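You operate a simulated robot arm through the tools that you are given. There is no shell and no other tool. Be economical: measure what you need, move in short steps, check, and stop when the job is done.

You are at the controls of a simulated two-armed robot. One attempt, no reset.

## Task
Curl the end of the tube that lies in the curler.
Fine: clamp it, switch on, press START, wait till the RUN lamp goes out, then switch off.

It is judged by the outcome, as a careful person would: the job done as asked, and still so three seconds after it is handed in. It fails if anything else is knocked over, pushed out of place, dropped, spilled or broken.

## Robot
Two 7-joint arms with two-finger parallel grippers on one trunk, on a base that drives. Base frame: it is fixed to the floor where the robot stands at the start and does not move with it; the origin is under the middle of the robot, x ahead of it, y to its left, z up. Units: mm, rad, N and s.
The left shoulder is at the start at [71, 182, 1100], the right one opposite. With the tool pointing down near the work surface each hand reaches from about 280 to 740 mm from the robot's upright axis, wherever it stands, measured 20 degrees to its own side. Places, roughly: curler [400, -200, 900]; curler clamp [500, 100, 1000]; curler guard [400, -100, 900]; curler start button [300, -300, 900]; curler switch [300, -300, 1000]; orange lock knob [300, -400, 1000]; tube [4250, -3250, 750]. Payload 3.91 kg a hand.
The tool frame of a hand sits at the grasp point between the pads (the TCP): z along the fingers, y along the line on which they close. The tips reach 30 mm beyond it. Largest opening 110 mm; finger width 20, thickness 10; the body of the gripper, 48 by 112 mm, starts 55 mm behind the TCP.
Orientation is that of the tool frame in the base frame, as a unit quaternion [w, x, y, z]. With the fingers straight down and closing along the base's y, the tool's x points along the base's -x, its y along +y and its z along -z.

## Interface
- The arms move only by the tool play_rows. It takes "left_targets", "right_targets" or both (then of equal length, played together; a hand with none holds still); each is a list of rows, each a list of 3 entries, a list of its own where there are three numbers: the opening, from 0 (shut) to 1 (fully open), then the shift along the tool's x, y, z in units of 400 mm (1.0 is 400 mm), then the turn, a rotation vector about the tool's x, y, z in units of 180 degrees (1.0 is 180 degrees). In form: [[jaw, [tx, ty, tz], [wx, wy, wz]], ...]. A call has 1 to 10 rows; each row is the pose to reach, as a shift and turn from the pose commanded when the call began, along the tool's axes at that moment. A call with a number of a shift or a turn outside -1 to 1 is refused whole. Rows are played at 5 a second. More than 50 mm and 0.15 rad between two rows, or a gripper value outside its range, and nothing of the call is played. A pose out of reach is approached as far as the arm can. The call stops where the force on the tool passes 90 N (or 10 N more than at its start, if that is more) or the arm is blocked; 0.2 s more then pass. Each finger travels about 72 mm/s and halts on what it meets, pressing with about 39 N; the grip force reading is that of the motor and also rises with nothing between the fingers. The clock runs only during rows and for 0.2 s after the last one: add rows that repeat a pose to give the fingers time. The reply holds the time, the measured pose of the TCP, the force on the tool along the base axes, the opening and the grip force, in the units named above and with some noise, with the torque about the TCP (base axes, N m) and any sound that the robot's microphone picked up, and new pictures: "pictures" is both (left out), scene, wrist or none (wrist: the cameras of the hands that moved).
- Cameras (640 x 400 px; columns grow to the right, rows downward): "scene" is now at [203.6, -38.4, 1365.2]; the picture's right is [-0.27, -0.96, 0.00], its down [0.08, -0.02, -1.00] and it looks along [0.96, -0.27, 0.09] (base axes); focal length 214 px, centre (320, 200). "left" rides on the left gripper at [73, -17, -103] in its tool frame; the picture's right is [0.23, 0.97, 0.00], its down [-0.76, 0.18, -0.62] and it looks along [-0.61, 0.14, 0.78] (tool axes); focal length 222 px, centre (320, 200). "right" rides on the right gripper at [72, 17, -103] in its tool frame; the picture's right is [-0.23, 0.97, 0.00], its down [-0.76, -0.18, -0.62] and it looks along [-0.61, -0.14, 0.78] (tool axes); focal length 222 px, centre (320, 200).
- slide_trunk(by): slides the trunk up (or, below 0, down) by that many mm; the arms and the scene camera ride with it, the base frame stays. It gives what a move gives, with no picture.
- steer(legs): drives the robot by 1 to 6 legs, each [ahead, left, turn to the left] in mm, mm and rad, along the robot's own axes; the way and the turn of a leg run together, so that a leg with both is an arc; at most 1500 mm and 3.142 rad a leg. The arms and the cameras ride along, it lands a little off, and it stops where it bumps. It gives what a move gives, and a new picture of the scene camera.
- pan_tilt(pan, tilt): turns the head with the scene camera to pan (to the left, within 1.396 rad either way) and tilt (down, from -0.506 to 1.204), counted from straight ahead of the robot. It gives what a move gives, and a new picture of the scene camera.
- locate(camera, pixels): for up to 12 pixels [column, row] of the newest picture of that camera ("zoom" is the newest enlarged one), the place [x, y, z] in the base frame of the surface seen there, good to about 2 mm, but the place of the scene camera against the robot may be out by one fixed shift of up to 25 mm in any direction. It takes no simulated time.
- inspect(camera, box): a new picture of the part [left, top, right, bottom] of that camera's present view, enlarged. It takes no simulated time.
- finish_job(): hands the job in; it is judged then, once.

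Work in short steps. Measure before you move; look again where a grasp or a placing could have gone wrong, and mend it. You have 80 turns and 260 pictures in all, those below and enlarged ones among them. Open the grippers and draw the arms clear of the work before you hand the job in, unless the task says otherwise; then end with one line.

The tools are called as a command line: name --argument value ..., lists and objects as JSON in quotes. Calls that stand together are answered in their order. play_rows: Moves the arms, as the interface text tells. Its arguments: {"type":"object","properties":{"left_targets":{"type":"array","items":{"type":"array"}},"right_targets":{"type":"array","items":{"type":"array"}},"pictures":{"type":"string","enum":["both","scene","wrist","none"]}},"required":[]} The other tools are called the same way: slide_trunk (by) slides the trunk up or down; steer (legs) drives the base; pan_tilt (pan, tilt) turns the head that bears the scene camera; locate (camera, pixels) gives the place of the surface under pixels of a picture; inspect (camera, box) takes an enlarged picture of a part of a camera's view; finish_job () hands the job in.

At the start:

```text
time: 0.0
left_position: [305.5, 16.9, 1311.0]
left_tcp_rot: [-0.001, -0.02, 1.0, -0.001]
left_contact_force: [68.4, -68.9, 12.7]
left_torque: [7.72, 9.0, 8.14]
left_finger_gap: 110.1
left_grasp_force: 0.1
right_position: [394.7, -417.7, 1214.2]
right_tcp_rot: [0.0, 0.0, 1.0, 0.0]
right_contact_force: [-0.4, -0.1, -0.1]
right_torque: [0.0, -0.02, -0.05]
right_finger_gap: 109.9
right_grasp_force: 0.0
trunk travel left (down, up): [-364.0, 150.0]
robot x, y, heading: [-2.3, 2.1, -0.001]
head pan, tilt: [-0.363, 0.789]
```

scene: 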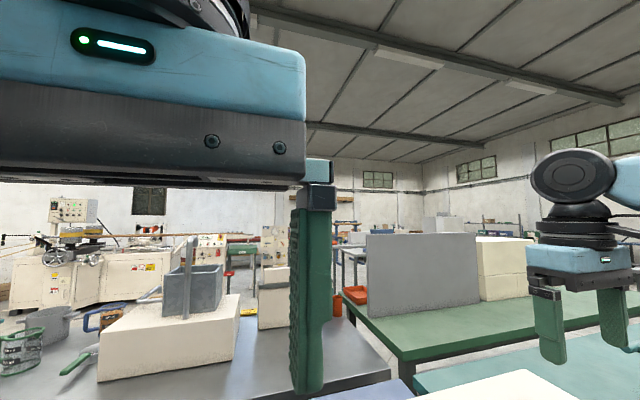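
right: 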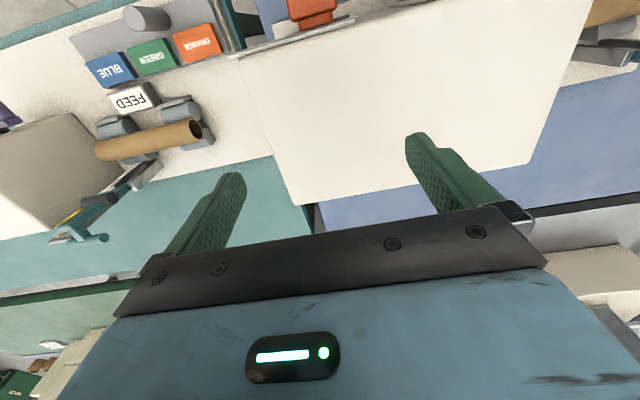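
left: 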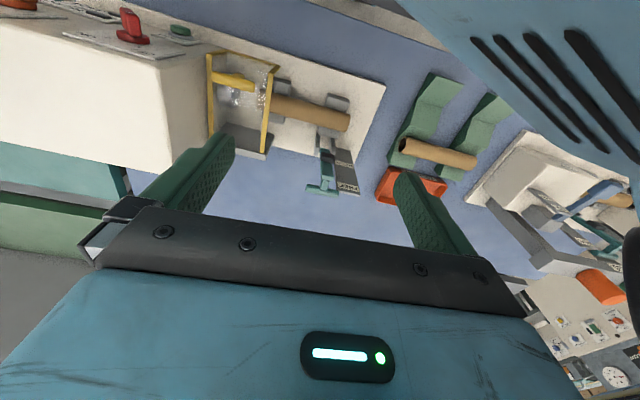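

The left hand reads about 98 N of force and blocks the scene camera. I'll tilt the head down to see the work before moving it.

pan_tilt --pan -0.4 --tilt 0.8

inspect --camera "left" --box '[0, 0, 640, 240]'

inspect --camera "right" --box '[0, 0, 640, 280]'

```text
time: 0.6
left_position: [311.1, 16.7, 1307.5]
left_tcp_rot: [-0.001, -0.036, 0.999, 0.0]
left_contact_force: [58.7, -62.6, -4.3]
left_torque: [7.28, 6.27, 7.47]
left_finger_gap: 110.0
left_grasp_force: 0.0
right_position: [393.0, -417.2, 1215.5]
right_tcp_rot: [0.0, 0.0, 1.0, 0.0]
right_contact_force: [-0.1, 0.4, 0.4]
right_torque: [-0.01, -0.01, -0.01]
right_finger_gap: 109.9
right_grasp_force: 0.0
trunk travel left (down, up): [-364.0, 150.0]
robot x, y, heading: [6.4, -1.7, 0.005]
head pan, tilt: [-0.4, 0.799]
```

scene: 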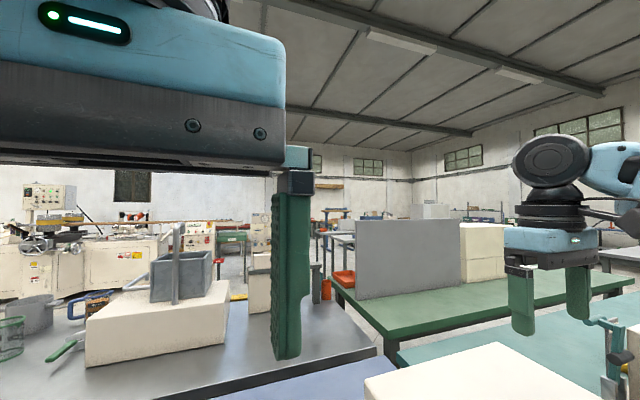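

```text
1.00 times, centred on (320, 120) of left (not enlarged: the box is as wide or as high as the picture)
```

zoom: 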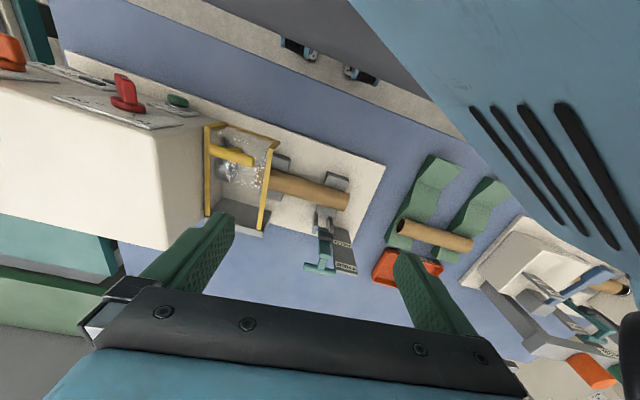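

```text
1.00 times, centred on (320, 140) of right (not enlarged: the box is as wide or as high as the picture)
```

zoom: 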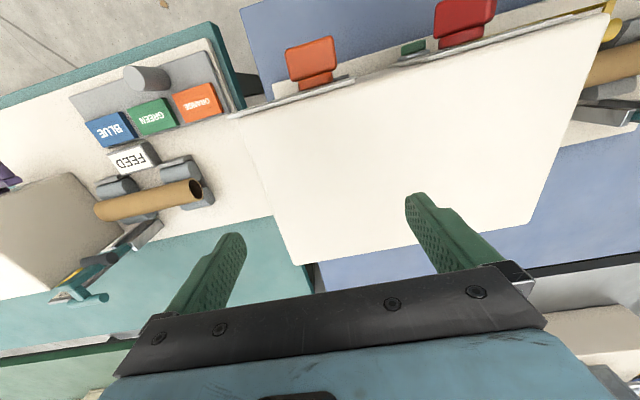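

The head reads tilt 0.8 but the picture is level, so the left gripper body is probably pushing against the head. I'll ease the left hand forward (base +x), the way the force pushes it.

play_rows --left_targets '[[1, [-0.05, 0, 0], [0, 0, 0]], [1, [-0.1, 0, 0], [0, 0, 0]], [1, [-0.15, 0, 0], [0, 0, 0]]]' --pictures "both"

```text
time: 1.4
left_position: [366.7, 19.8, 1308.9]
left_tcp_rot: [-0.003, -0.019, 1.0, -0.001]
left_contact_force: [0.4, 0.0, 0.0]
left_torque: [-0.02, 0.0, -0.03]
left_finger_gap: 110.1
left_grasp_force: 0.0
right_position: [394.4, -417.6, 1214.5]
right_tcp_rot: [0.0, 0.0, 1.0, 0.0]
right_contact_force: [0.7, 0.5, -0.3]
right_torque: [-0.03, -0.01, 0.02]
right_finger_gap: 110.1
right_grasp_force: 0.2
trunk travel left (down, up): [-364.0, 150.0]
robot x, y, heading: [5.2, 1.3, 0.002]
head pan, tilt: [-0.4, 0.799]
```

scene: 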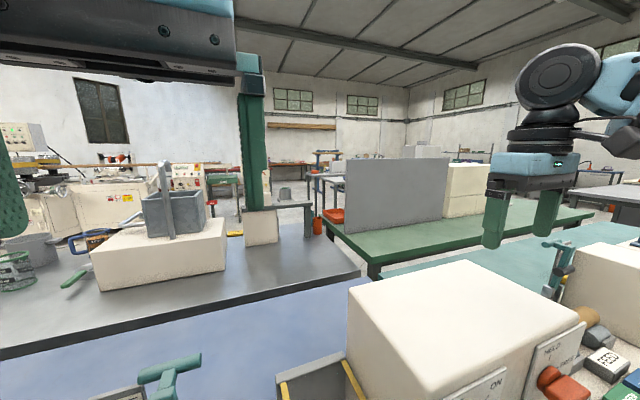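
left: 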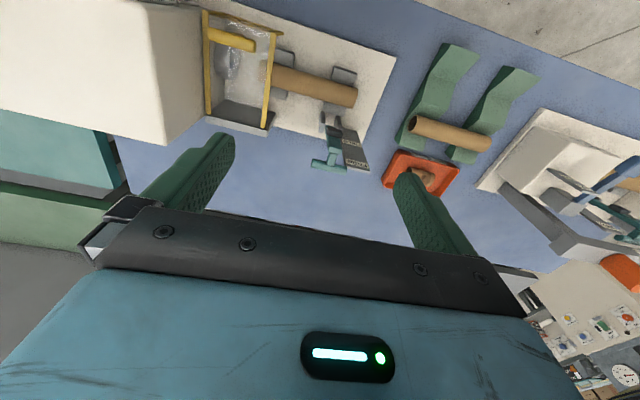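

Force is now zero and the head is free. I'll tilt it down to look at the curler.

pan_tilt --pan -0.4 --tilt 0.9

```text
time: 2.1
left_position: [367.0, 19.9, 1308.2]
left_tcp_rot: [-0.003, -0.02, 1.0, -0.002]
left_contact_force: [-0.9, 0.7, 0.5]
left_torque: [-0.04, -0.02, 0.04]
left_finger_gap: 110.1
left_grasp_force: 0.0
right_position: [394.6, -417.0, 1214.5]
right_tcp_rot: [0.002, 0.0, 1.0, 0.0]
right_contact_force: [-0.6, 0.2, 0.1]
right_torque: [0.0, -0.01, -0.01]
right_finger_gap: 110.0
right_grasp_force: 0.1
trunk travel left (down, up): [-364.0, 150.0]
robot x, y, heading: [1.8, -3.1, 0.004]
head pan, tilt: [-0.4, 0.901]
```

scene: 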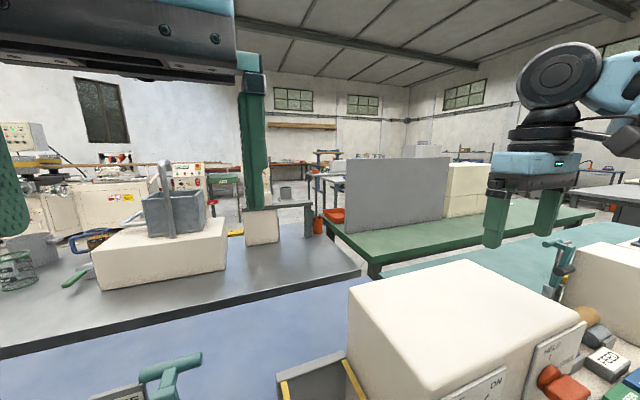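

The picture did not change with the tilt. I'll move the left hand away to the left and forward, then try the head again.

play_rows --left_targets '[[1, [-0.05, 0.1, 0], [0, 0, 0]], [1, [-0.1, 0.2, 0], [0, 0, 0]], [1, [-0.1, 0.3, 0], [0, 0, 0]], [1, [-0.1, 0.4, 0], [0, 0, 0]], [1, [-0.1, 0.5, 0], [0, 0, 0]]]' --pictures "none"

pan_tilt --pan -0.4 --tilt 1.15

```text
time: 3.3
left_position: [403.3, 206.9, 1275.1]
left_tcp_rot: [0.0, -0.017, 1.0, -0.005]
left_contact_force: [-0.1, -0.2, -0.6]
left_torque: [-0.02, 0.02, 0.0]
left_finger_gap: 109.9
left_grasp_force: 0.0
left hand out of reach, approached as far as the arm can: row 2, 3, 4, 5
right_position: [394.0, -417.6, 1215.8]
right_tcp_rot: [0.001, 0.001, 1.0, 0.0]
right_contact_force: [0.2, -0.8, 0.1]
right_torque: [0.04, -0.06, -0.01]
right_finger_gap: 110.0
right_grasp_force: 0.0
trunk travel left (down, up): [-364.0, 150.0]
robot x, y, heading: [1.3, -0.6, -0.003]
head pan, tilt: [-0.4, 0.901]
```

```text
time: 4.1
left_position: [403.6, 204.6, 1273.0]
left_tcp_rot: [-0.001, -0.02, 1.0, -0.003]
left_contact_force: [0.6, 0.0, 0.4]
left_torque: [-0.02, 0.04, 0.01]
left_finger_gap: 110.0
left_grasp_force: 0.1
right_position: [394.9, -418.1, 1215.0]
right_tcp_rot: [0.001, 0.0, 1.0, 0.0]
right_contact_force: [0.0, -0.3, 0.0]
right_torque: [0.0, 0.04, 0.01]
right_finger_gap: 109.9
right_grasp_force: 0.0
trunk travel left (down, up): [-364.0, 150.0]
robot x, y, heading: [2.3, 2.1, -0.002]
head pan, tilt: [-0.4, 1.15]
```

scene: 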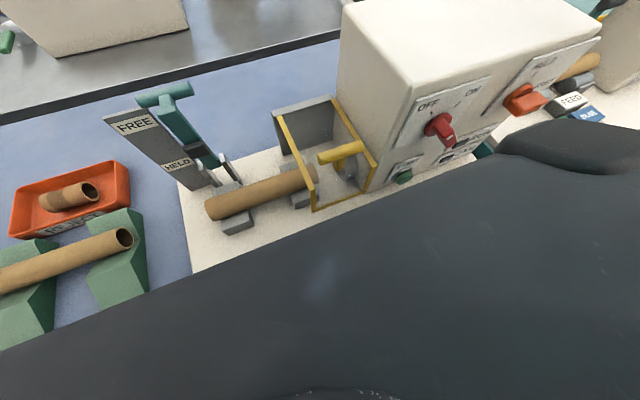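

Now I see the whole machine: the FREE/HELD clamp, the yellow guard, the OFF/ON switch and START below it, and the orange knob with its own HELD/FREE plate. I'll enlarge these.

inspect --camera "scene" --box '[360, 20, 620, 190]'

inspect --camera "scene" --box '[90, 70, 390, 260]'

locate --camera "scene" --pixels '[[178, 88], [190, 85], [150, 92], [190, 140], [210, 165], [240, 195], [440, 125], [403, 176], [522, 98], [345, 152], [285, 118], [315, 210]]'

```text
2.35 times, centred on (490, 105) of scene
```

zoom: 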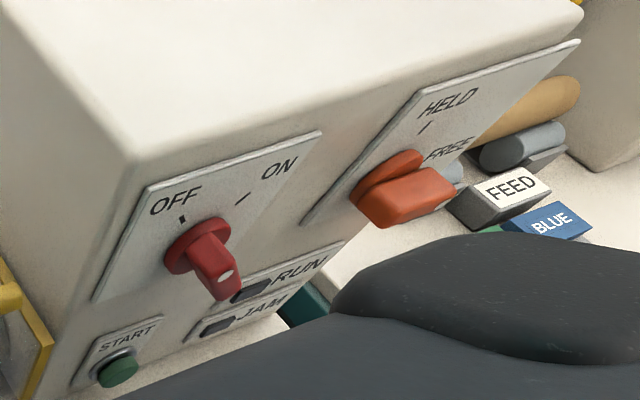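

```text
2.11 times, centred on (240, 165) of scene
```

zoom: 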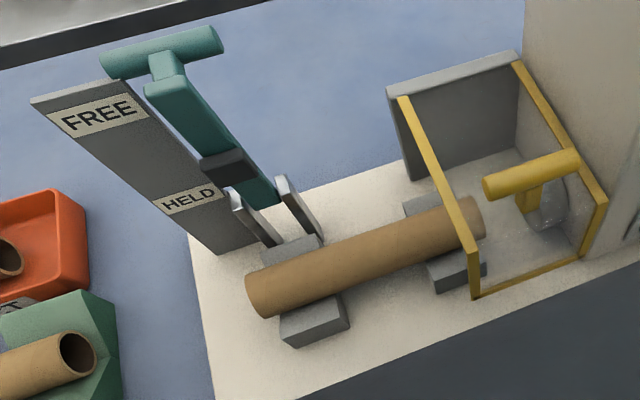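

```text
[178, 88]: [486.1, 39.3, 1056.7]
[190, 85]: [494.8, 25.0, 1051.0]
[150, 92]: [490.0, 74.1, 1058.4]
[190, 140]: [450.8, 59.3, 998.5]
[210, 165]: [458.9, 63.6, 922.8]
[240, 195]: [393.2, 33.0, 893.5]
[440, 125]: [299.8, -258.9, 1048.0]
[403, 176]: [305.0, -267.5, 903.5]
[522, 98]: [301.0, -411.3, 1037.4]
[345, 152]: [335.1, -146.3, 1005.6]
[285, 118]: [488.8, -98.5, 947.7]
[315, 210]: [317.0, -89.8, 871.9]
```

I'll measure the clamp, the plates and the surfaces around the panel, using the scene picture.

locate --camera "scene" --pixels '[[108, 113], [155, 110], [135, 125], [182, 165], [180, 185], [212, 185], [198, 143], [205, 160], [226, 170], [245, 183], [165, 100], [143, 99]]'

locate --camera "scene" --pixels '[[212, 210], [305, 180], [300, 300], [450, 250], [560, 140], [190, 200], [195, 268], [225, 250], [430, 118], [452, 138], [407, 170], [230, 195]]'

inspect --camera "left" --box '[0, 0, 400, 240]'

inspect --camera "right" --box '[240, 0, 640, 200]'

```text
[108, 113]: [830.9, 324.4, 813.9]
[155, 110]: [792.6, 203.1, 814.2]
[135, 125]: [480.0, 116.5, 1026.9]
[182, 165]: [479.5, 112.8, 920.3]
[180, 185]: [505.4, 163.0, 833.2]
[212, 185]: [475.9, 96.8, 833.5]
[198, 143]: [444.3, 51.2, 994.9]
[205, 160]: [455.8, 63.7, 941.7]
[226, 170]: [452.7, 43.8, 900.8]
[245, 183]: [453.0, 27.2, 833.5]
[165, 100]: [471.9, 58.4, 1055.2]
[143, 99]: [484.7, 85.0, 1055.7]
```

```text
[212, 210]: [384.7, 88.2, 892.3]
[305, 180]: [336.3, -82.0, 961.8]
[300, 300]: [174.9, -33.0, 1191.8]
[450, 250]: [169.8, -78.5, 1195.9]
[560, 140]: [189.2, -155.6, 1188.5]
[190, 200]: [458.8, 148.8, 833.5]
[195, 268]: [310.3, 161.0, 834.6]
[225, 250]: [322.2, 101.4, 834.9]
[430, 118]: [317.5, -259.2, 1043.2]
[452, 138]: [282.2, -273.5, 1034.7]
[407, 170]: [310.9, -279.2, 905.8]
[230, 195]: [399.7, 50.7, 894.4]
```

```text
1.60 times, centred on (200, 120) of left
```

zoom: 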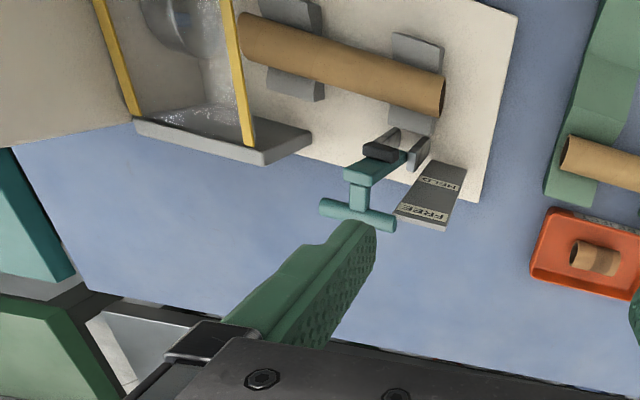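

```text
1.60 times, centred on (440, 100) of right
```

zoom: 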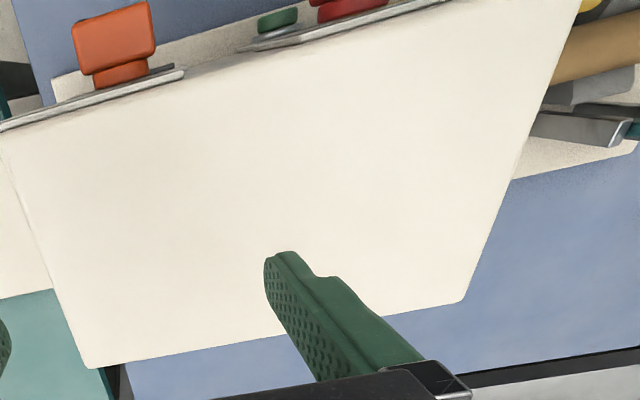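

The clamp lever stands upright at FREE (handle ≈ (487, 55, 1057)) with its black pad on the robot's side, so it swings toward the robot over the tube. The panel faces the robot and is very close, so I want to back up; first I check the floor beside and behind.

pan_tilt --pan 1.39 --tilt 0.5

pan_tilt --pan -1.39 --tilt 0.5

```text
time: 5.8
left_position: [404.3, 206.3, 1274.7]
left_tcp_rot: [-0.001, -0.019, 1.0, -0.003]
left_contact_force: [-0.1, -0.1, -0.6]
left_torque: [-0.03, 0.0, 0.01]
left_finger_gap: 110.3
left_grasp_force: 0.0
right_position: [394.2, -418.3, 1215.6]
right_tcp_rot: [0.001, 0.001, 1.0, 0.001]
right_contact_force: [0.5, 0.6, 0.6]
right_torque: [0.01, 0.0, 0.03]
right_finger_gap: 109.8
right_grasp_force: 0.1
trunk travel left (down, up): [-364.0, 150.0]
robot x, y, heading: [1.6, 0.9, -0.001]
head pan, tilt: [1.389, 0.499]
```

scene: 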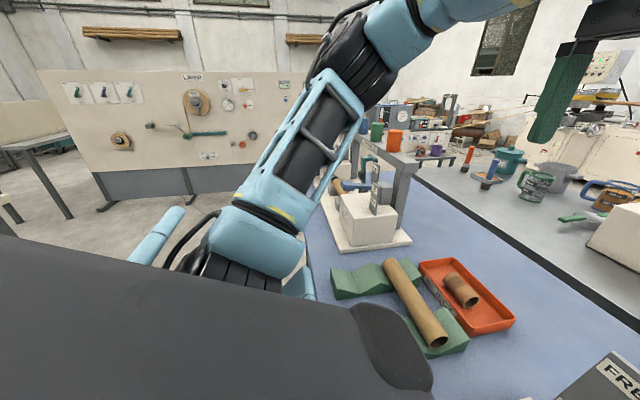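

```text
time: 8.3
left_position: [404.5, 206.1, 1274.3]
left_tcp_rot: [-0.001, -0.021, 1.0, -0.003]
left_contact_force: [0.7, 0.2, 0.3]
left_torque: [0.0, -0.02, -0.01]
left_finger_gap: 110.0
left_grasp_force: 0.0
right_position: [394.1, -417.7, 1215.3]
right_tcp_rot: [0.0, 0.0, 1.0, -0.001]
right_contact_force: [0.2, -0.3, -0.3]
right_torque: [-0.04, 0.0, 0.02]
right_finger_gap: 110.2
right_grasp_force: 0.1
trunk travel left (down, up): [-364.0, 150.0]
robot x, y, heading: [-1.0, 0.8, 0.003]
head pan, tilt: [-1.389, 0.499]
```

scene: 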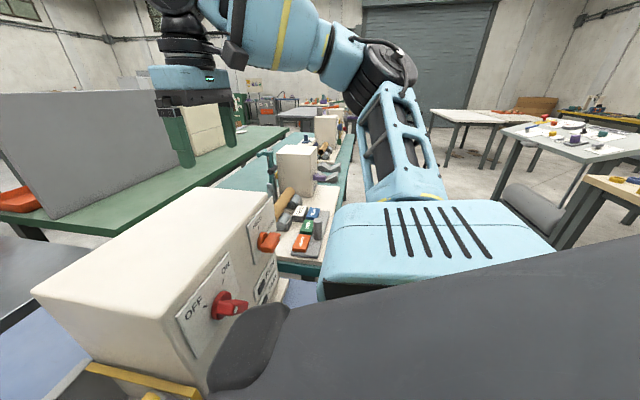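

The floor behind is clear for a few hundred mm. I back up 230 mm and look at the machine again.

steer --legs '[[-230, 0, 0]]'

pan_tilt --pan -0.35 --tilt 0.85

inspect --camera "scene" --box '[330, 100, 530, 300]'

inspect --camera "left" --box '[0, 0, 400, 240]'

```text
time: 10.1
left_position: [170.4, 204.4, 1272.9]
left_tcp_rot: [-0.001, -0.018, 1.0, -0.002]
left_contact_force: [0.6, 0.2, 0.4]
left_torque: [0.01, -0.02, 0.0]
left_finger_gap: 110.0
left_grasp_force: 0.0
right_position: [158.3, -418.4, 1215.2]
right_tcp_rot: [0.0, 0.002, 1.0, 0.0]
right_contact_force: [-0.7, 0.4, -0.1]
right_torque: [0.03, -0.03, -0.01]
right_finger_gap: 110.1
right_grasp_force: 0.1
trunk travel left (down, up): [-364.0, 150.0]
robot x, y, heading: [-237.7, 1.8, 0.0]
head pan, tilt: [-1.389, 0.499]
```

scene: 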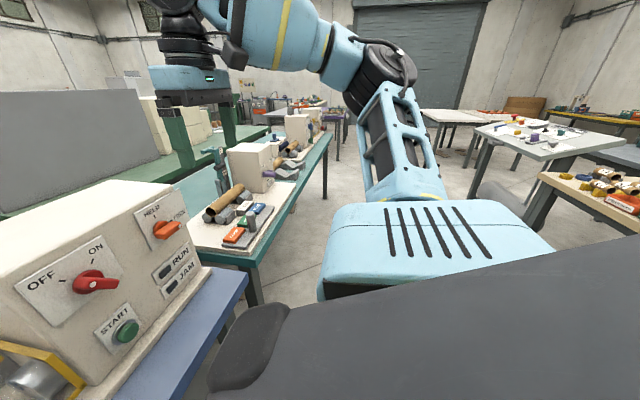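

```text
time: 11.3
left_position: [170.5, 204.6, 1273.2]
left_tcp_rot: [-0.001, -0.019, 1.0, -0.004]
left_contact_force: [-0.2, 0.5, 0.4]
left_torque: [0.01, -0.03, -0.01]
left_finger_gap: 109.7
left_grasp_force: 0.1
right_position: [157.7, -418.6, 1215.2]
right_tcp_rot: [0.0, 0.001, 1.0, 0.001]
right_contact_force: [0.3, 0.2, -0.3]
right_torque: [0.0, 0.01, 0.0]
right_finger_gap: 109.6
right_grasp_force: 0.0
trunk travel left (down, up): [-364.0, 150.0]
robot x, y, heading: [-236.2, -2.6, -0.004]
head pan, tilt: [-0.351, 0.85]
```

scene: 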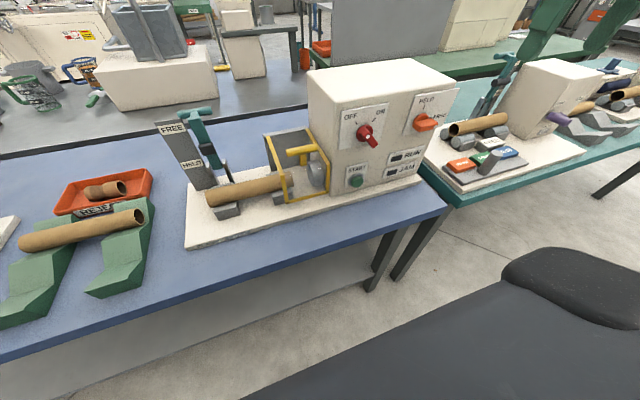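

```text
2.00 times, centred on (430, 200) of scene
```

zoom: 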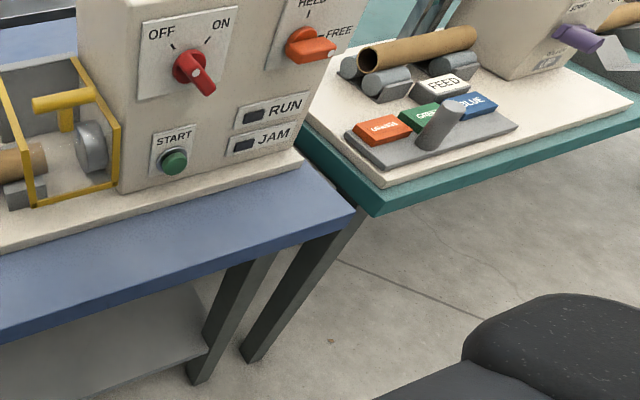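

```text
1.60 times, centred on (200, 120) of left
```

zoom: 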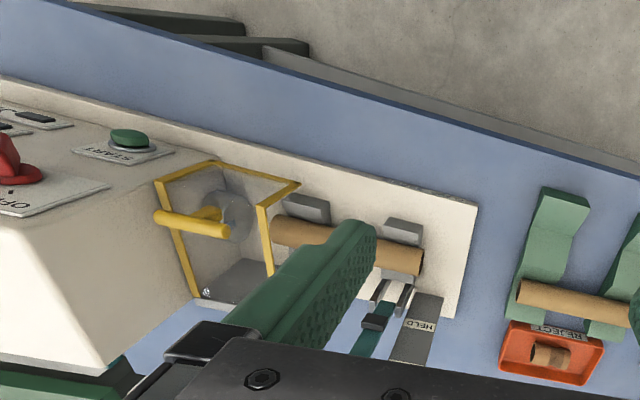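

Good view. The red switch sits near OFF/ON, the orange knob points to FREE. I enlarge the guard and the switch and measure from this viewpoint.

inspect --camera "scene" --box '[250, 120, 350, 210]'

inspect --camera "scene" --box '[330, 85, 460, 195]'

inspect --camera "scene" --box '[145, 95, 260, 225]'

locate --camera "scene" --pixels '[[180, 115], [205, 109], [195, 112], [198, 128], [210, 157], [220, 172], [356, 182], [369, 137], [374, 143], [430, 122], [405, 155], [402, 170]]'

```text
4.44 times, centred on (300, 165) of scene
```

zoom: 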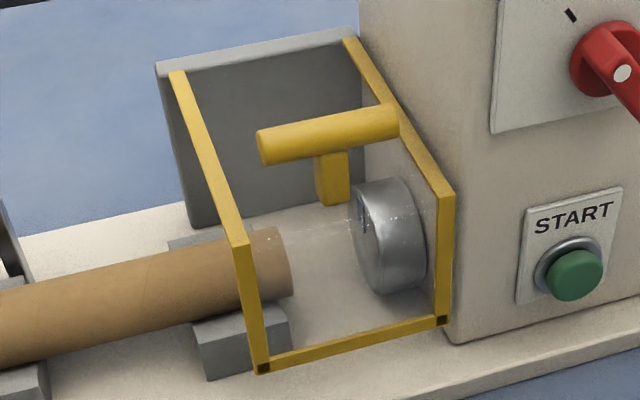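

```text
3.64 times, centred on (395, 140) of scene
```

zoom: 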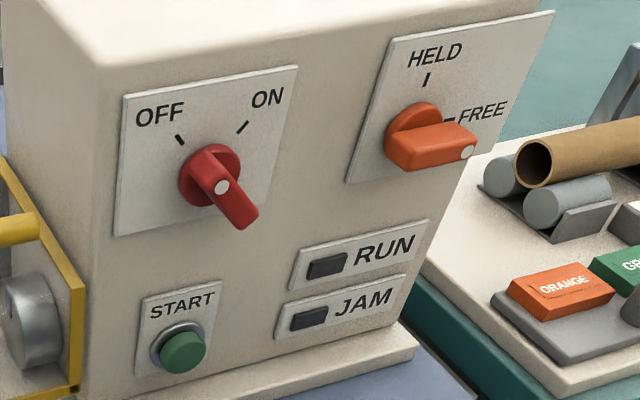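

```text
3.08 times, centred on (202, 160) of scene
```

zoom: 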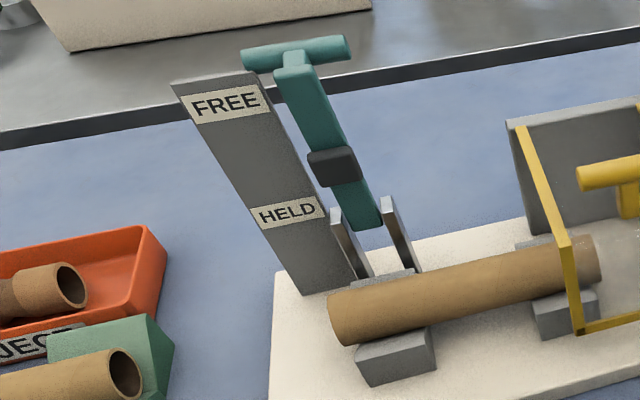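

```text
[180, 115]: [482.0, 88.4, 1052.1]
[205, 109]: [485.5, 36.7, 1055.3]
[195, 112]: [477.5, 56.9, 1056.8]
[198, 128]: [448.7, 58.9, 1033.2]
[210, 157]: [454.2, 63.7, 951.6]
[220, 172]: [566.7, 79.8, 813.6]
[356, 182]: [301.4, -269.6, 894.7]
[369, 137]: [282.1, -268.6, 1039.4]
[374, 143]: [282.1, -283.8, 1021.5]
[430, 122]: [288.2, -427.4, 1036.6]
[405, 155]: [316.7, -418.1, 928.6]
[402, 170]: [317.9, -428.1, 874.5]
```

Guard is closed, switch dot points at OFF, orange at FREE. The lever's far side is too far from here, so I drive forward 110 mm, then bring the closed left hand above and beyond the lever.

steer --legs '[[110, 0, 0]]'

play_rows --left_targets '[[0.5, [-0.1, 0, 0], [0, 0, 0]], [0.3, [-0.2, 0, 0], [0, 0, 0]], [0.0, [-0.3, -0.05, 0], [0, 0, 0]], [0, [-0.4, -0.1, 0], [0, 0, 0]], [0, [-0.4, -0.1, 0], [0, 0, 0]]]' --pictures "both"

```text
time: 12.5
left_position: [278.9, 205.4, 1274.9]
left_tcp_rot: [-0.001, -0.019, 1.0, -0.003]
left_contact_force: [0.6, 0.6, 0.2]
left_torque: [-0.03, -0.01, 0.03]
left_finger_gap: 109.9
left_grasp_force: 0.0
right_position: [268.4, -417.8, 1214.9]
right_tcp_rot: [0.001, 0.001, 1.0, 0.0]
right_contact_force: [0.8, 0.0, 0.1]
right_torque: [0.0, -0.03, -0.01]
right_finger_gap: 110.3
right_grasp_force: 0.1
trunk travel left (down, up): [-364.0, 150.0]
robot x, y, heading: [-126.1, 0.1, -0.004]
head pan, tilt: [-0.351, 0.85]
```

scene: 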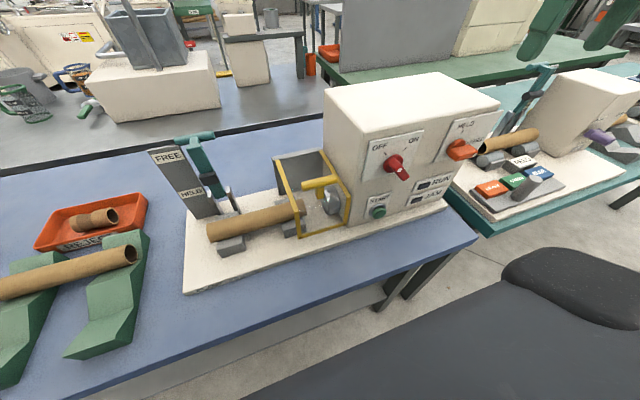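

```text
time: 13.7
left_position: [438.8, 172.8, 1273.5]
left_tcp_rot: [0.0, -0.02, 1.0, -0.003]
left_contact_force: [-0.2, 0.3, 0.4]
left_torque: [-0.02, -0.05, 0.01]
left_finger_gap: 0.0
left_grasp_force: 37.7
right_position: [267.3, -418.1, 1214.2]
right_tcp_rot: [0.0, 0.0, 1.0, -0.002]
right_contact_force: [-0.5, -0.3, -0.1]
right_torque: [-0.03, 0.01, 0.0]
right_finger_gap: 109.8
right_grasp_force: 0.0
trunk travel left (down, up): [-364.0, 150.0]
robot x, y, heading: [-122.9, 5.1, 0.002]
head pan, tilt: [-0.351, 0.85]
```

scene: 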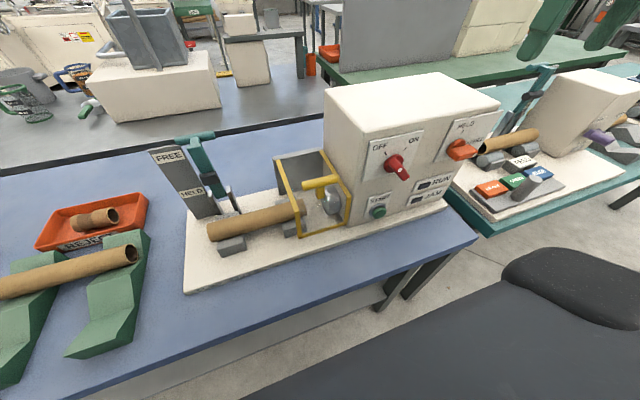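
left: 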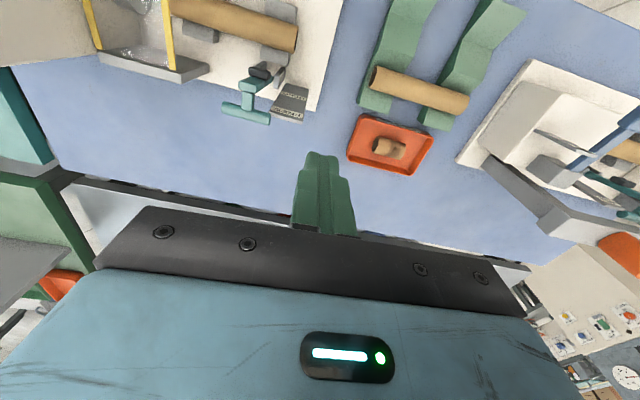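

Hand is clear at (439, 173, 1273). I measure the lever with both cameras to find the scene camera's shift.

locate --camera "left" --pixels '[[228, 108], [246, 115], [266, 119], [248, 88], [262, 72], [290, 103], [293, 35], [292, 50]]'

locate --camera "scene" --pixels '[[180, 141], [196, 138], [211, 135], [196, 150], [209, 178], [212, 235], [205, 166], [375, 212], [398, 163], [403, 174], [462, 148], [322, 183]]'

inspect --camera "left" --box '[180, 20, 340, 140]'

```text
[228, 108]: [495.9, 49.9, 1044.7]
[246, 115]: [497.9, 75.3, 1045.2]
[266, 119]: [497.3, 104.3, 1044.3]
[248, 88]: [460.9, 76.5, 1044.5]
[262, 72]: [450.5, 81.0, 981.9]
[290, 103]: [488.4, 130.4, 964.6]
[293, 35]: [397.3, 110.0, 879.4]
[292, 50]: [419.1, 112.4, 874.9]
```

```text
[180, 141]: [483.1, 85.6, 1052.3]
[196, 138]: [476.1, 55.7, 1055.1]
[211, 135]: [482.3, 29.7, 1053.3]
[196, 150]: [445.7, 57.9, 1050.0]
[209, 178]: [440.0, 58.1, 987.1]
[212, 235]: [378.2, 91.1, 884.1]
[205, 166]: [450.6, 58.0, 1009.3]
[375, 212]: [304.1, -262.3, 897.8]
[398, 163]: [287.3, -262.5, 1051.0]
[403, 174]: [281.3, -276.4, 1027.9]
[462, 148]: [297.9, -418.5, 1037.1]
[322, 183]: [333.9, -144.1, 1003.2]
```

```text
3.33 times, centred on (260, 80) of left
```

zoom: 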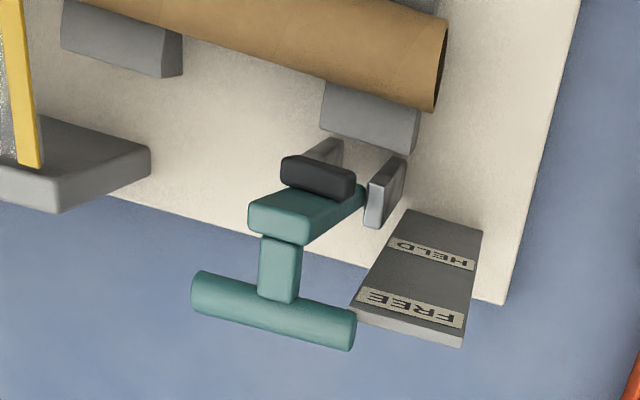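

Left camera (more trustworthy) puts the T-bar at x≈497, y 45–107, z≈1045; scene readings need about (+14, +19, −10). I'll go beyond the bar at (530, 76), then lower the closed fingers behind it.

play_rows --left_targets '[[0, [-0.08, -0.08, 0], [0, 0, 0]], [0, [-0.16, -0.16, 0], [0, 0, 0]], [0, [-0.23, -0.24, 0], [0, 0, 0]], [0, [-0.23, -0.25, 0.1], [0, 0, 0]], [0, [-0.23, -0.25, 0.2], [0, 0, 0]], [0, [-0.23, -0.25, 0.3], [0, 0, 0]], [0, [-0.23, -0.25, 0.4], [0, 0, 0]]]' --pictures "both"

```text
time: 15.3
left_position: [526.2, 75.6, 1112.4]
left_tcp_rot: [-0.001, -0.018, 1.0, -0.002]
left_contact_force: [0.3, 0.0, 0.3]
left_torque: [0.02, -0.02, 0.02]
left_finger_gap: 0.0
left_grasp_force: 37.3
left hand out of reach, approached as far as the arm can: row 1, 2, 3, 4, 5, 6, 7
right_position: [268.9, -418.1, 1214.0]
right_tcp_rot: [0.0, 0.0, 1.0, 0.0]
right_contact_force: [0.0, 0.5, 0.9]
right_torque: [0.03, 0.02, -0.01]
right_finger_gap: 110.0
right_grasp_force: 0.0
trunk travel left (down, up): [-364.0, 150.0]
robot x, y, heading: [-125.0, -1.1, -0.0]
head pan, tilt: [-0.351, 0.85]
```

scene: 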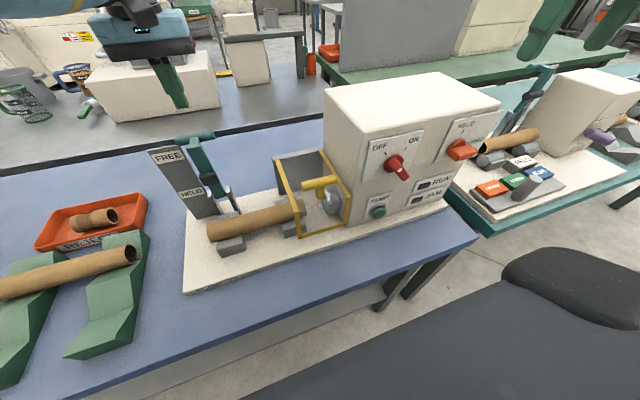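
left: 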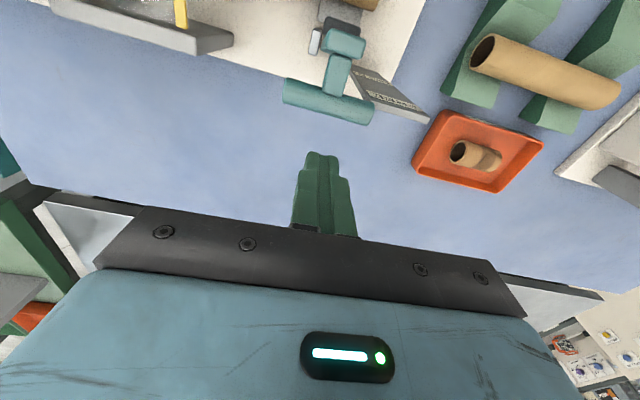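

The hand is at (526, 76, 1112). I re-measure the bar from close before lowering.

locate --camera "left" --pixels '[[290, 95], [328, 103], [366, 116], [338, 75], [345, 45], [346, 27], [328, 112], [400, 100], [420, 113]]'

```text
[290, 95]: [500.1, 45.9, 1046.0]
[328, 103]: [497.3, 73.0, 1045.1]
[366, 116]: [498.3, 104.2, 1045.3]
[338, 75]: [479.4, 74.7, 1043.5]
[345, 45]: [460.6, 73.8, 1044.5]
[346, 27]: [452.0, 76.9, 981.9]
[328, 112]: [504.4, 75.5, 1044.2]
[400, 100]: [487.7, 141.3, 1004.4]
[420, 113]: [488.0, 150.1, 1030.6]
```

Bar centre ≈ (498, 75, 1037). I lower 60 mm behind it and push toward the robot slowly.

play_rows --left_targets '[[0, [0, 0, 0.08], [0, 0, 0]], [0, [0, 0, 0.15], [0, 0, 0]], [0, [0.04, 0, 0.15], [0, 0, 0]], [0, [0.08, 0, 0.15], [0, 0, 0]], [0, [0.12, 0, 0.15], [0, 0, 0]], [0, [0.16, 0, 0.15], [0, 0, 0]]]' --pictures "both"

```text
time: 16.7
left_position: [461.7, 71.8, 1053.4]
left_tcp_rot: [0.0, -0.019, 1.0, -0.003]
left_contact_force: [-0.4, -0.2, 0.1]
left_torque: [0.01, -0.02, 0.02]
left_finger_gap: 0.1
left_grasp_force: 37.5
right_position: [267.6, -416.5, 1216.1]
right_tcp_rot: [0.001, 0.001, 1.0, 0.0]
right_contact_force: [-0.3, 0.2, -0.5]
right_torque: [0.01, 0.0, -0.01]
right_finger_gap: 110.2
right_grasp_force: 0.1
trunk travel left (down, up): [-364.0, 150.0]
robot x, y, heading: [-124.2, -1.8, -0.002]
head pan, tilt: [-0.351, 0.85]
```

scene: 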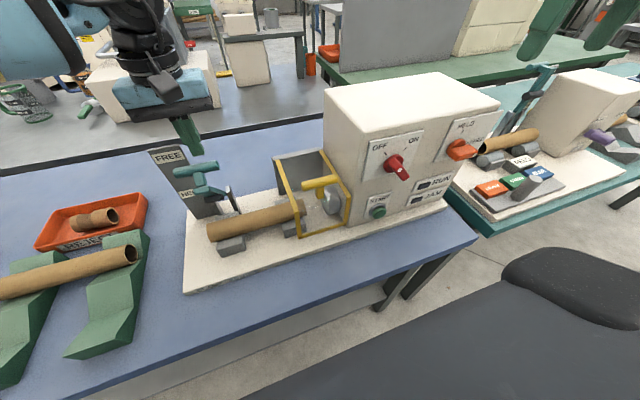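
left: 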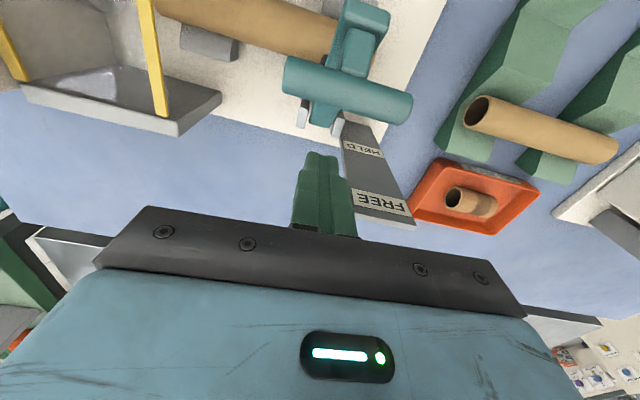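

The lever swung over easily and moved ahead of the finger, with no contact left now. I locate its bar again.

locate --camera "left" --pixels '[[300, 75], [345, 90], [400, 105], [355, 50], [370, 15], [348, 110], [330, 112]]'

inspect --camera "scene" --box '[140, 110, 280, 260]'

```text
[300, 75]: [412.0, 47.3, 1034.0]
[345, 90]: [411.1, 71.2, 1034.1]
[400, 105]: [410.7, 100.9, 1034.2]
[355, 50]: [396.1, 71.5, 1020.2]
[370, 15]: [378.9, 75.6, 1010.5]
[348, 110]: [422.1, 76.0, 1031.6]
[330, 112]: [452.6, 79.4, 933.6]
```

```text
2.67 times, centred on (210, 185) of scene
```

zoom: 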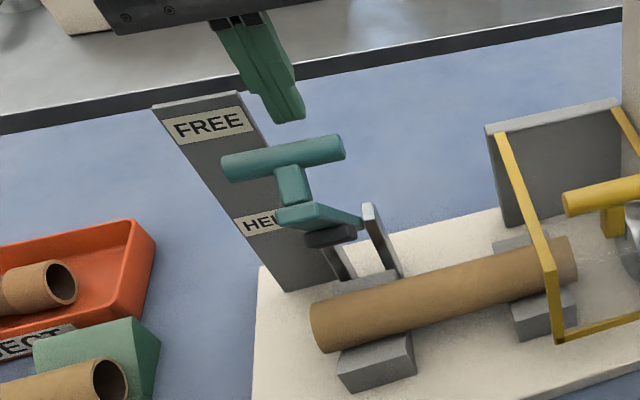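

Bar now ≈ (411, 74, 1026), about halfway. I keep pushing toward the robot while lowering along the arc.

play_rows --left_targets '[[0, [0.06, 0.005, 0.04], [0, 0, 0]], [0, [0.1, 0.005, 0.055], [0, 0, 0]], [0, [0.14, 0.005, 0.07], [0, 0, 0]], [0, [0.17, 0.005, 0.085], [0, 0, 0]], [0, [0.19, 0.005, 0.1], [0, 0, 0]]]' --pictures "both"

```text
time: 17.9
left_position: [384.9, 69.9, 1013.8]
left_tcp_rot: [0.0, -0.02, 1.0, -0.003]
left_contact_force: [-0.4, 0.7, -0.4]
left_torque: [0.0, 0.0, 0.0]
left_finger_gap: 0.0
left_grasp_force: 37.6
right_position: [268.0, -418.1, 1213.7]
right_tcp_rot: [0.001, 0.001, 1.0, 0.0]
right_contact_force: [-0.3, -0.5, -0.3]
right_torque: [0.0, -0.03, 0.0]
right_finger_gap: 110.1
right_grasp_force: 0.1
trunk travel left (down, up): [-364.0, 150.0]
robot x, y, heading: [-126.2, -0.3, 0.005]
head pan, tilt: [-0.351, 0.85]
```

scene: 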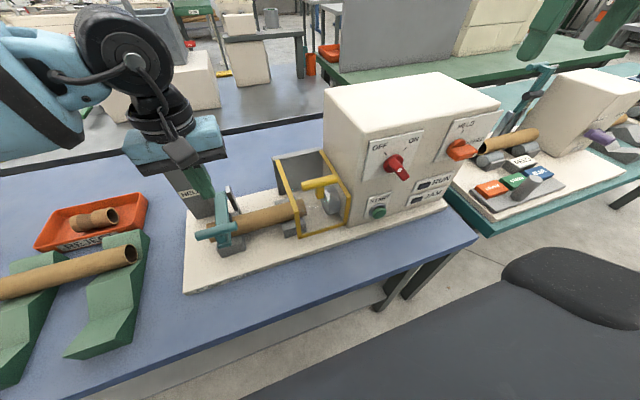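
left: 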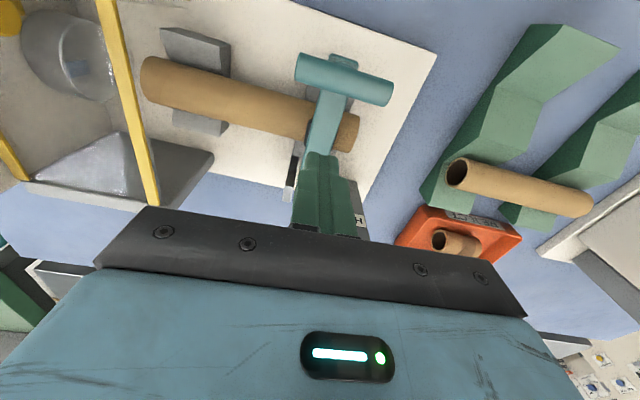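

The lever now lies across the tube. I measure bar and lever to see whether it is fully down.

locate --camera "left" --pixels '[[310, 68], [345, 80], [380, 92], [325, 125], [320, 148], [350, 135], [345, 60]]'

inspect --camera "scene" --box '[170, 160, 290, 270]'

```text
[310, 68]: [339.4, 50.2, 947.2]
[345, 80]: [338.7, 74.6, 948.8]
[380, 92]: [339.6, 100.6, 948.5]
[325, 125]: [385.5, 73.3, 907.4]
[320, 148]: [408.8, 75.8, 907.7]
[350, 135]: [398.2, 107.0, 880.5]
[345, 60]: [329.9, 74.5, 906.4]
```

```text
3.64 times, centred on (230, 215) of scene
```

zoom: 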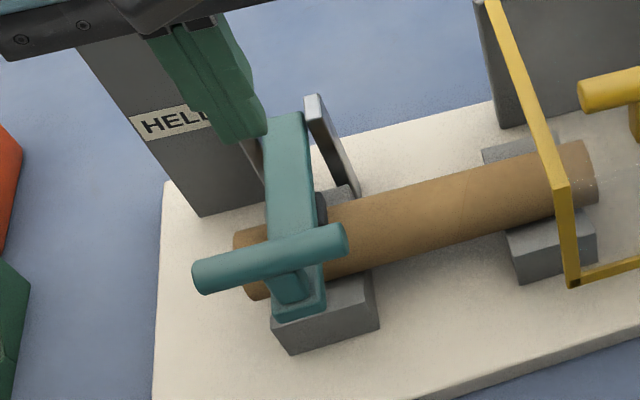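

The lever is level at z≈907 across the tube (HELD). I press down lightly on the bar at (339, 74, 948) to make sure it is seated.

play_rows --left_targets '[[0, [0.06, 0.01, 0], [0, 0, 0]], [0, [0.115, 0.015, 0], [0, 0, 0]], [0, [0.115, 0.015, 0.06], [0, 0, 0]], [0, [0.115, 0.015, 0.085], [0, 0, 0]], [0, [0.115, 0.015, 0.1], [0, 0, 0]], [0, [0.115, 0.015, 0.11], [0, 0, 0]], [0, [0.115, 0.015, 0.115], [0, 0, 0]]]' --pictures "wrist"

```text
time: 19.5
left_position: [338.5, 74.6, 975.3]
left_tcp_rot: [0.007, -0.02, 1.0, -0.006]
left_contact_force: [-0.9, 13.0, 63.5]
left_torque: [0.59, -0.13, -0.44]
left_finger_gap: 0.0
left_grasp_force: 37.6
right_position: [263.6, -417.0, 1216.6]
right_tcp_rot: [0.003, 0.001, 1.0, 0.0]
right_contact_force: [-0.1, -0.6, 0.1]
right_torque: [-0.02, 0.02, 0.03]
right_finger_gap: 109.8
right_grasp_force: 0.0
trunk travel left (down, up): [-364.0, 150.0]
robot x, y, heading: [-127.8, 2.0, 0.002]
head pan, tilt: [-0.351, 0.85]
```

left: 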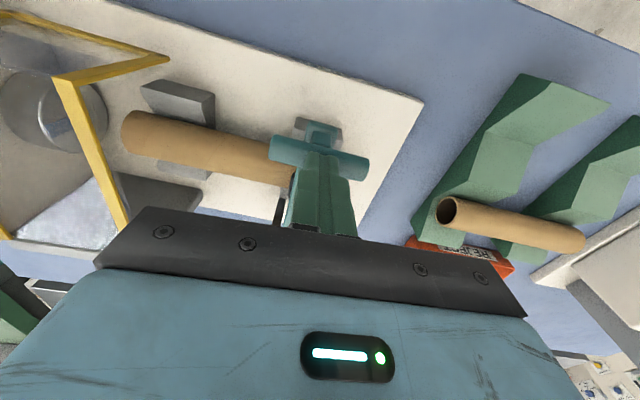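

It carries 64 N without giving: clamped. I lift the left hand straight up and to the left, then back up for the panel.

play_rows --left_targets '[[0, [0, 0, -0.1], [0, 0, 0]], [0, [0, 0, -0.2], [0, 0, 0]], [0, [0, 0, -0.3], [0, 0, 0]], [0, [0, 0.08, -0.38], [0, 0, 0]], [0, [0, 0.16, -0.46], [0, 0, 0]], [0, [0, 0.24, -0.54], [0, 0, 0]], [0, [0, 0.32, -0.6], [0, 0, 0]], [0, [0, 0.4, -0.64], [0, 0, 0]]]' --pictures "none"

steer --legs '[[-180, 0, 0]]'

inspect --camera "scene" --box '[150, 80, 470, 260]'

```text
time: 21.3
left_position: [333.9, 236.4, 1222.5]
left_tcp_rot: [-0.001, -0.019, 1.0, -0.003]
left_contact_force: [0.3, 0.0, -0.5]
left_torque: [-0.02, 0.02, 0.0]
left_finger_gap: 0.2
left_grasp_force: 37.3
right_position: [266.4, -418.2, 1215.7]
right_tcp_rot: [0.002, 0.001, 1.0, 0.0]
right_contact_force: [0.3, -0.7, -0.4]
right_torque: [-0.04, 0.0, 0.0]
right_finger_gap: 110.1
right_grasp_force: 0.1
trunk travel left (down, up): [-364.0, 150.0]
robot x, y, heading: [-126.8, -1.7, 0.003]
head pan, tilt: [-0.351, 0.85]
```

```text
time: 22.9
left_position: [147.6, 238.0, 1223.9]
left_tcp_rot: [0.0, -0.02, 1.0, -0.002]
left_contact_force: [-0.2, 0.2, 0.4]
left_torque: [0.01, 0.0, 0.02]
left_finger_gap: 0.3
left_grasp_force: 37.6
right_position: [84.7, -417.5, 1214.5]
right_tcp_rot: [0.001, -0.002, 1.0, 0.0]
right_contact_force: [0.0, 1.0, -0.1]
right_torque: [0.04, -0.04, -0.01]
right_finger_gap: 109.9
right_grasp_force: 0.1
trunk travel left (down, up): [-364.0, 150.0]
robot x, y, heading: [-308.9, -2.9, 0.003]
head pan, tilt: [-0.351, 0.85]
```

scene: 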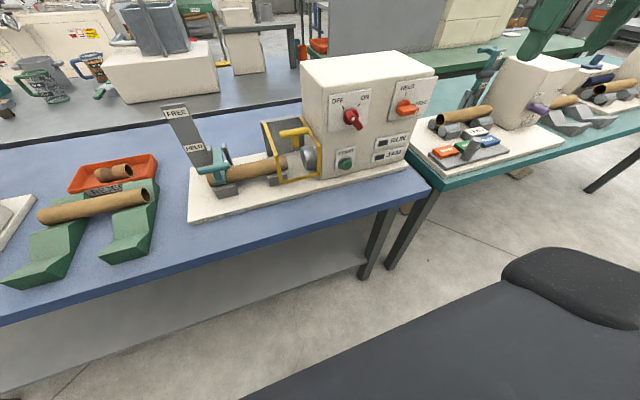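

```text
2.00 times, centred on (310, 170) of scene
```

zoom: 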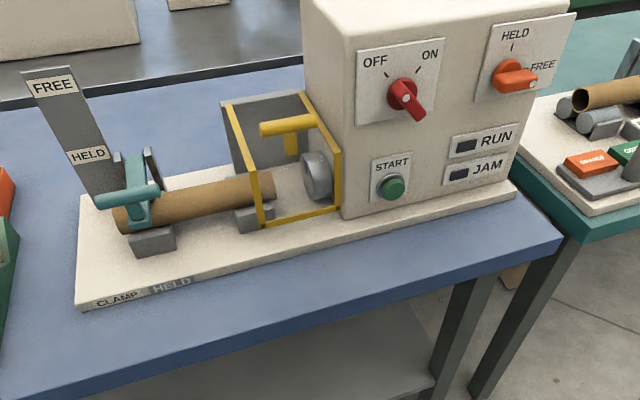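

"CLAMP HELD" now shows. Next I bring the right hand in front of the panel and pitch it forward about 85° (fingers toward +x), staying well short of the panel.

play_rows --right_targets '[[0.6, [-0.01, 0.04, 0.04], [0, -0.047, 0]], [0.6, [-0.02, 0.08, 0.09], [0, -0.094, 0]], [0.6, [-0.03, 0.12, 0.14], [0, -0.141, 0]], [0.6, [-0.04, 0.16, 0.19], [0, -0.188, 0]], [0.6, [-0.05, 0.2, 0.24], [0, -0.235, 0]], [0.6, [-0.06, 0.25, 0.28], [0, -0.282, 0]], [0.6, [-0.07, 0.3, 0.33], [0, -0.329, 0]], [0.6, [-0.08, 0.35, 0.37], [0, -0.376, 0]], [0.6, [-0.09, 0.39, 0.42], [0, -0.423, 0]], [0.6, [-0.1, 0.425, 0.46], [0, -0.47, 0]]]' --pictures "both"

```text
time: 25.1
left_position: [151.9, 238.0, 1222.5]
left_tcp_rot: [-0.002, -0.02, 1.0, -0.004]
left_contact_force: [0.2, 0.3, 0.0]
left_torque: [-0.01, -0.03, 0.03]
left_finger_gap: 0.2
left_grasp_force: 38.2
right_position: [195.7, -243.8, 1001.5]
right_tcp_rot: [0.674, 0.0, 0.739, 0.002]
right_contact_force: [0.2, 0.4, 0.5]
right_torque: [-0.02, -0.01, -0.01]
right_finger_gap: 65.7
right_grasp_force: 0.1
right hand out of reach, approached as far as the arm can: row 6, 7, 8, 9, 10
trunk travel left (down, up): [-364.0, 150.0]
robot x, y, heading: [-311.1, -2.7, 0.001]
head pan, tilt: [-0.351, 0.85]
```

scene: 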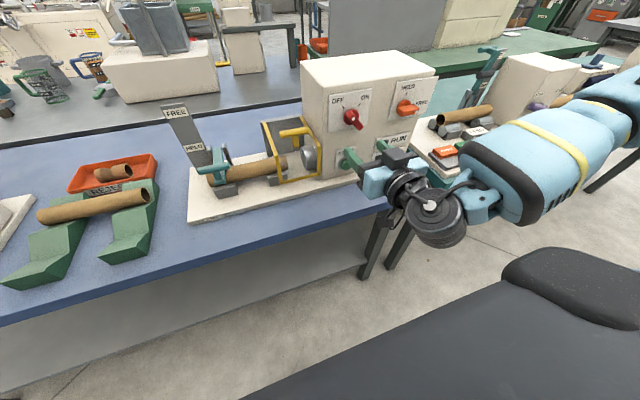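
right: 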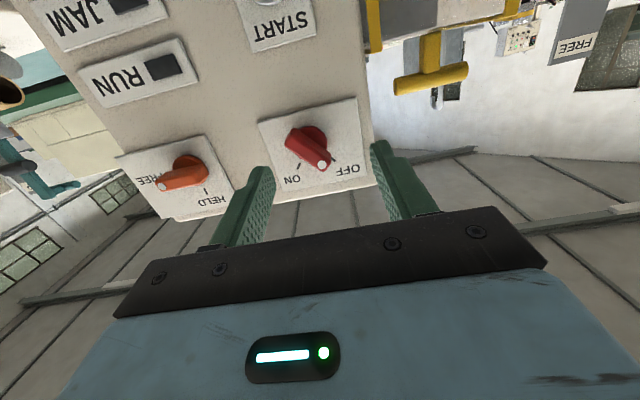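

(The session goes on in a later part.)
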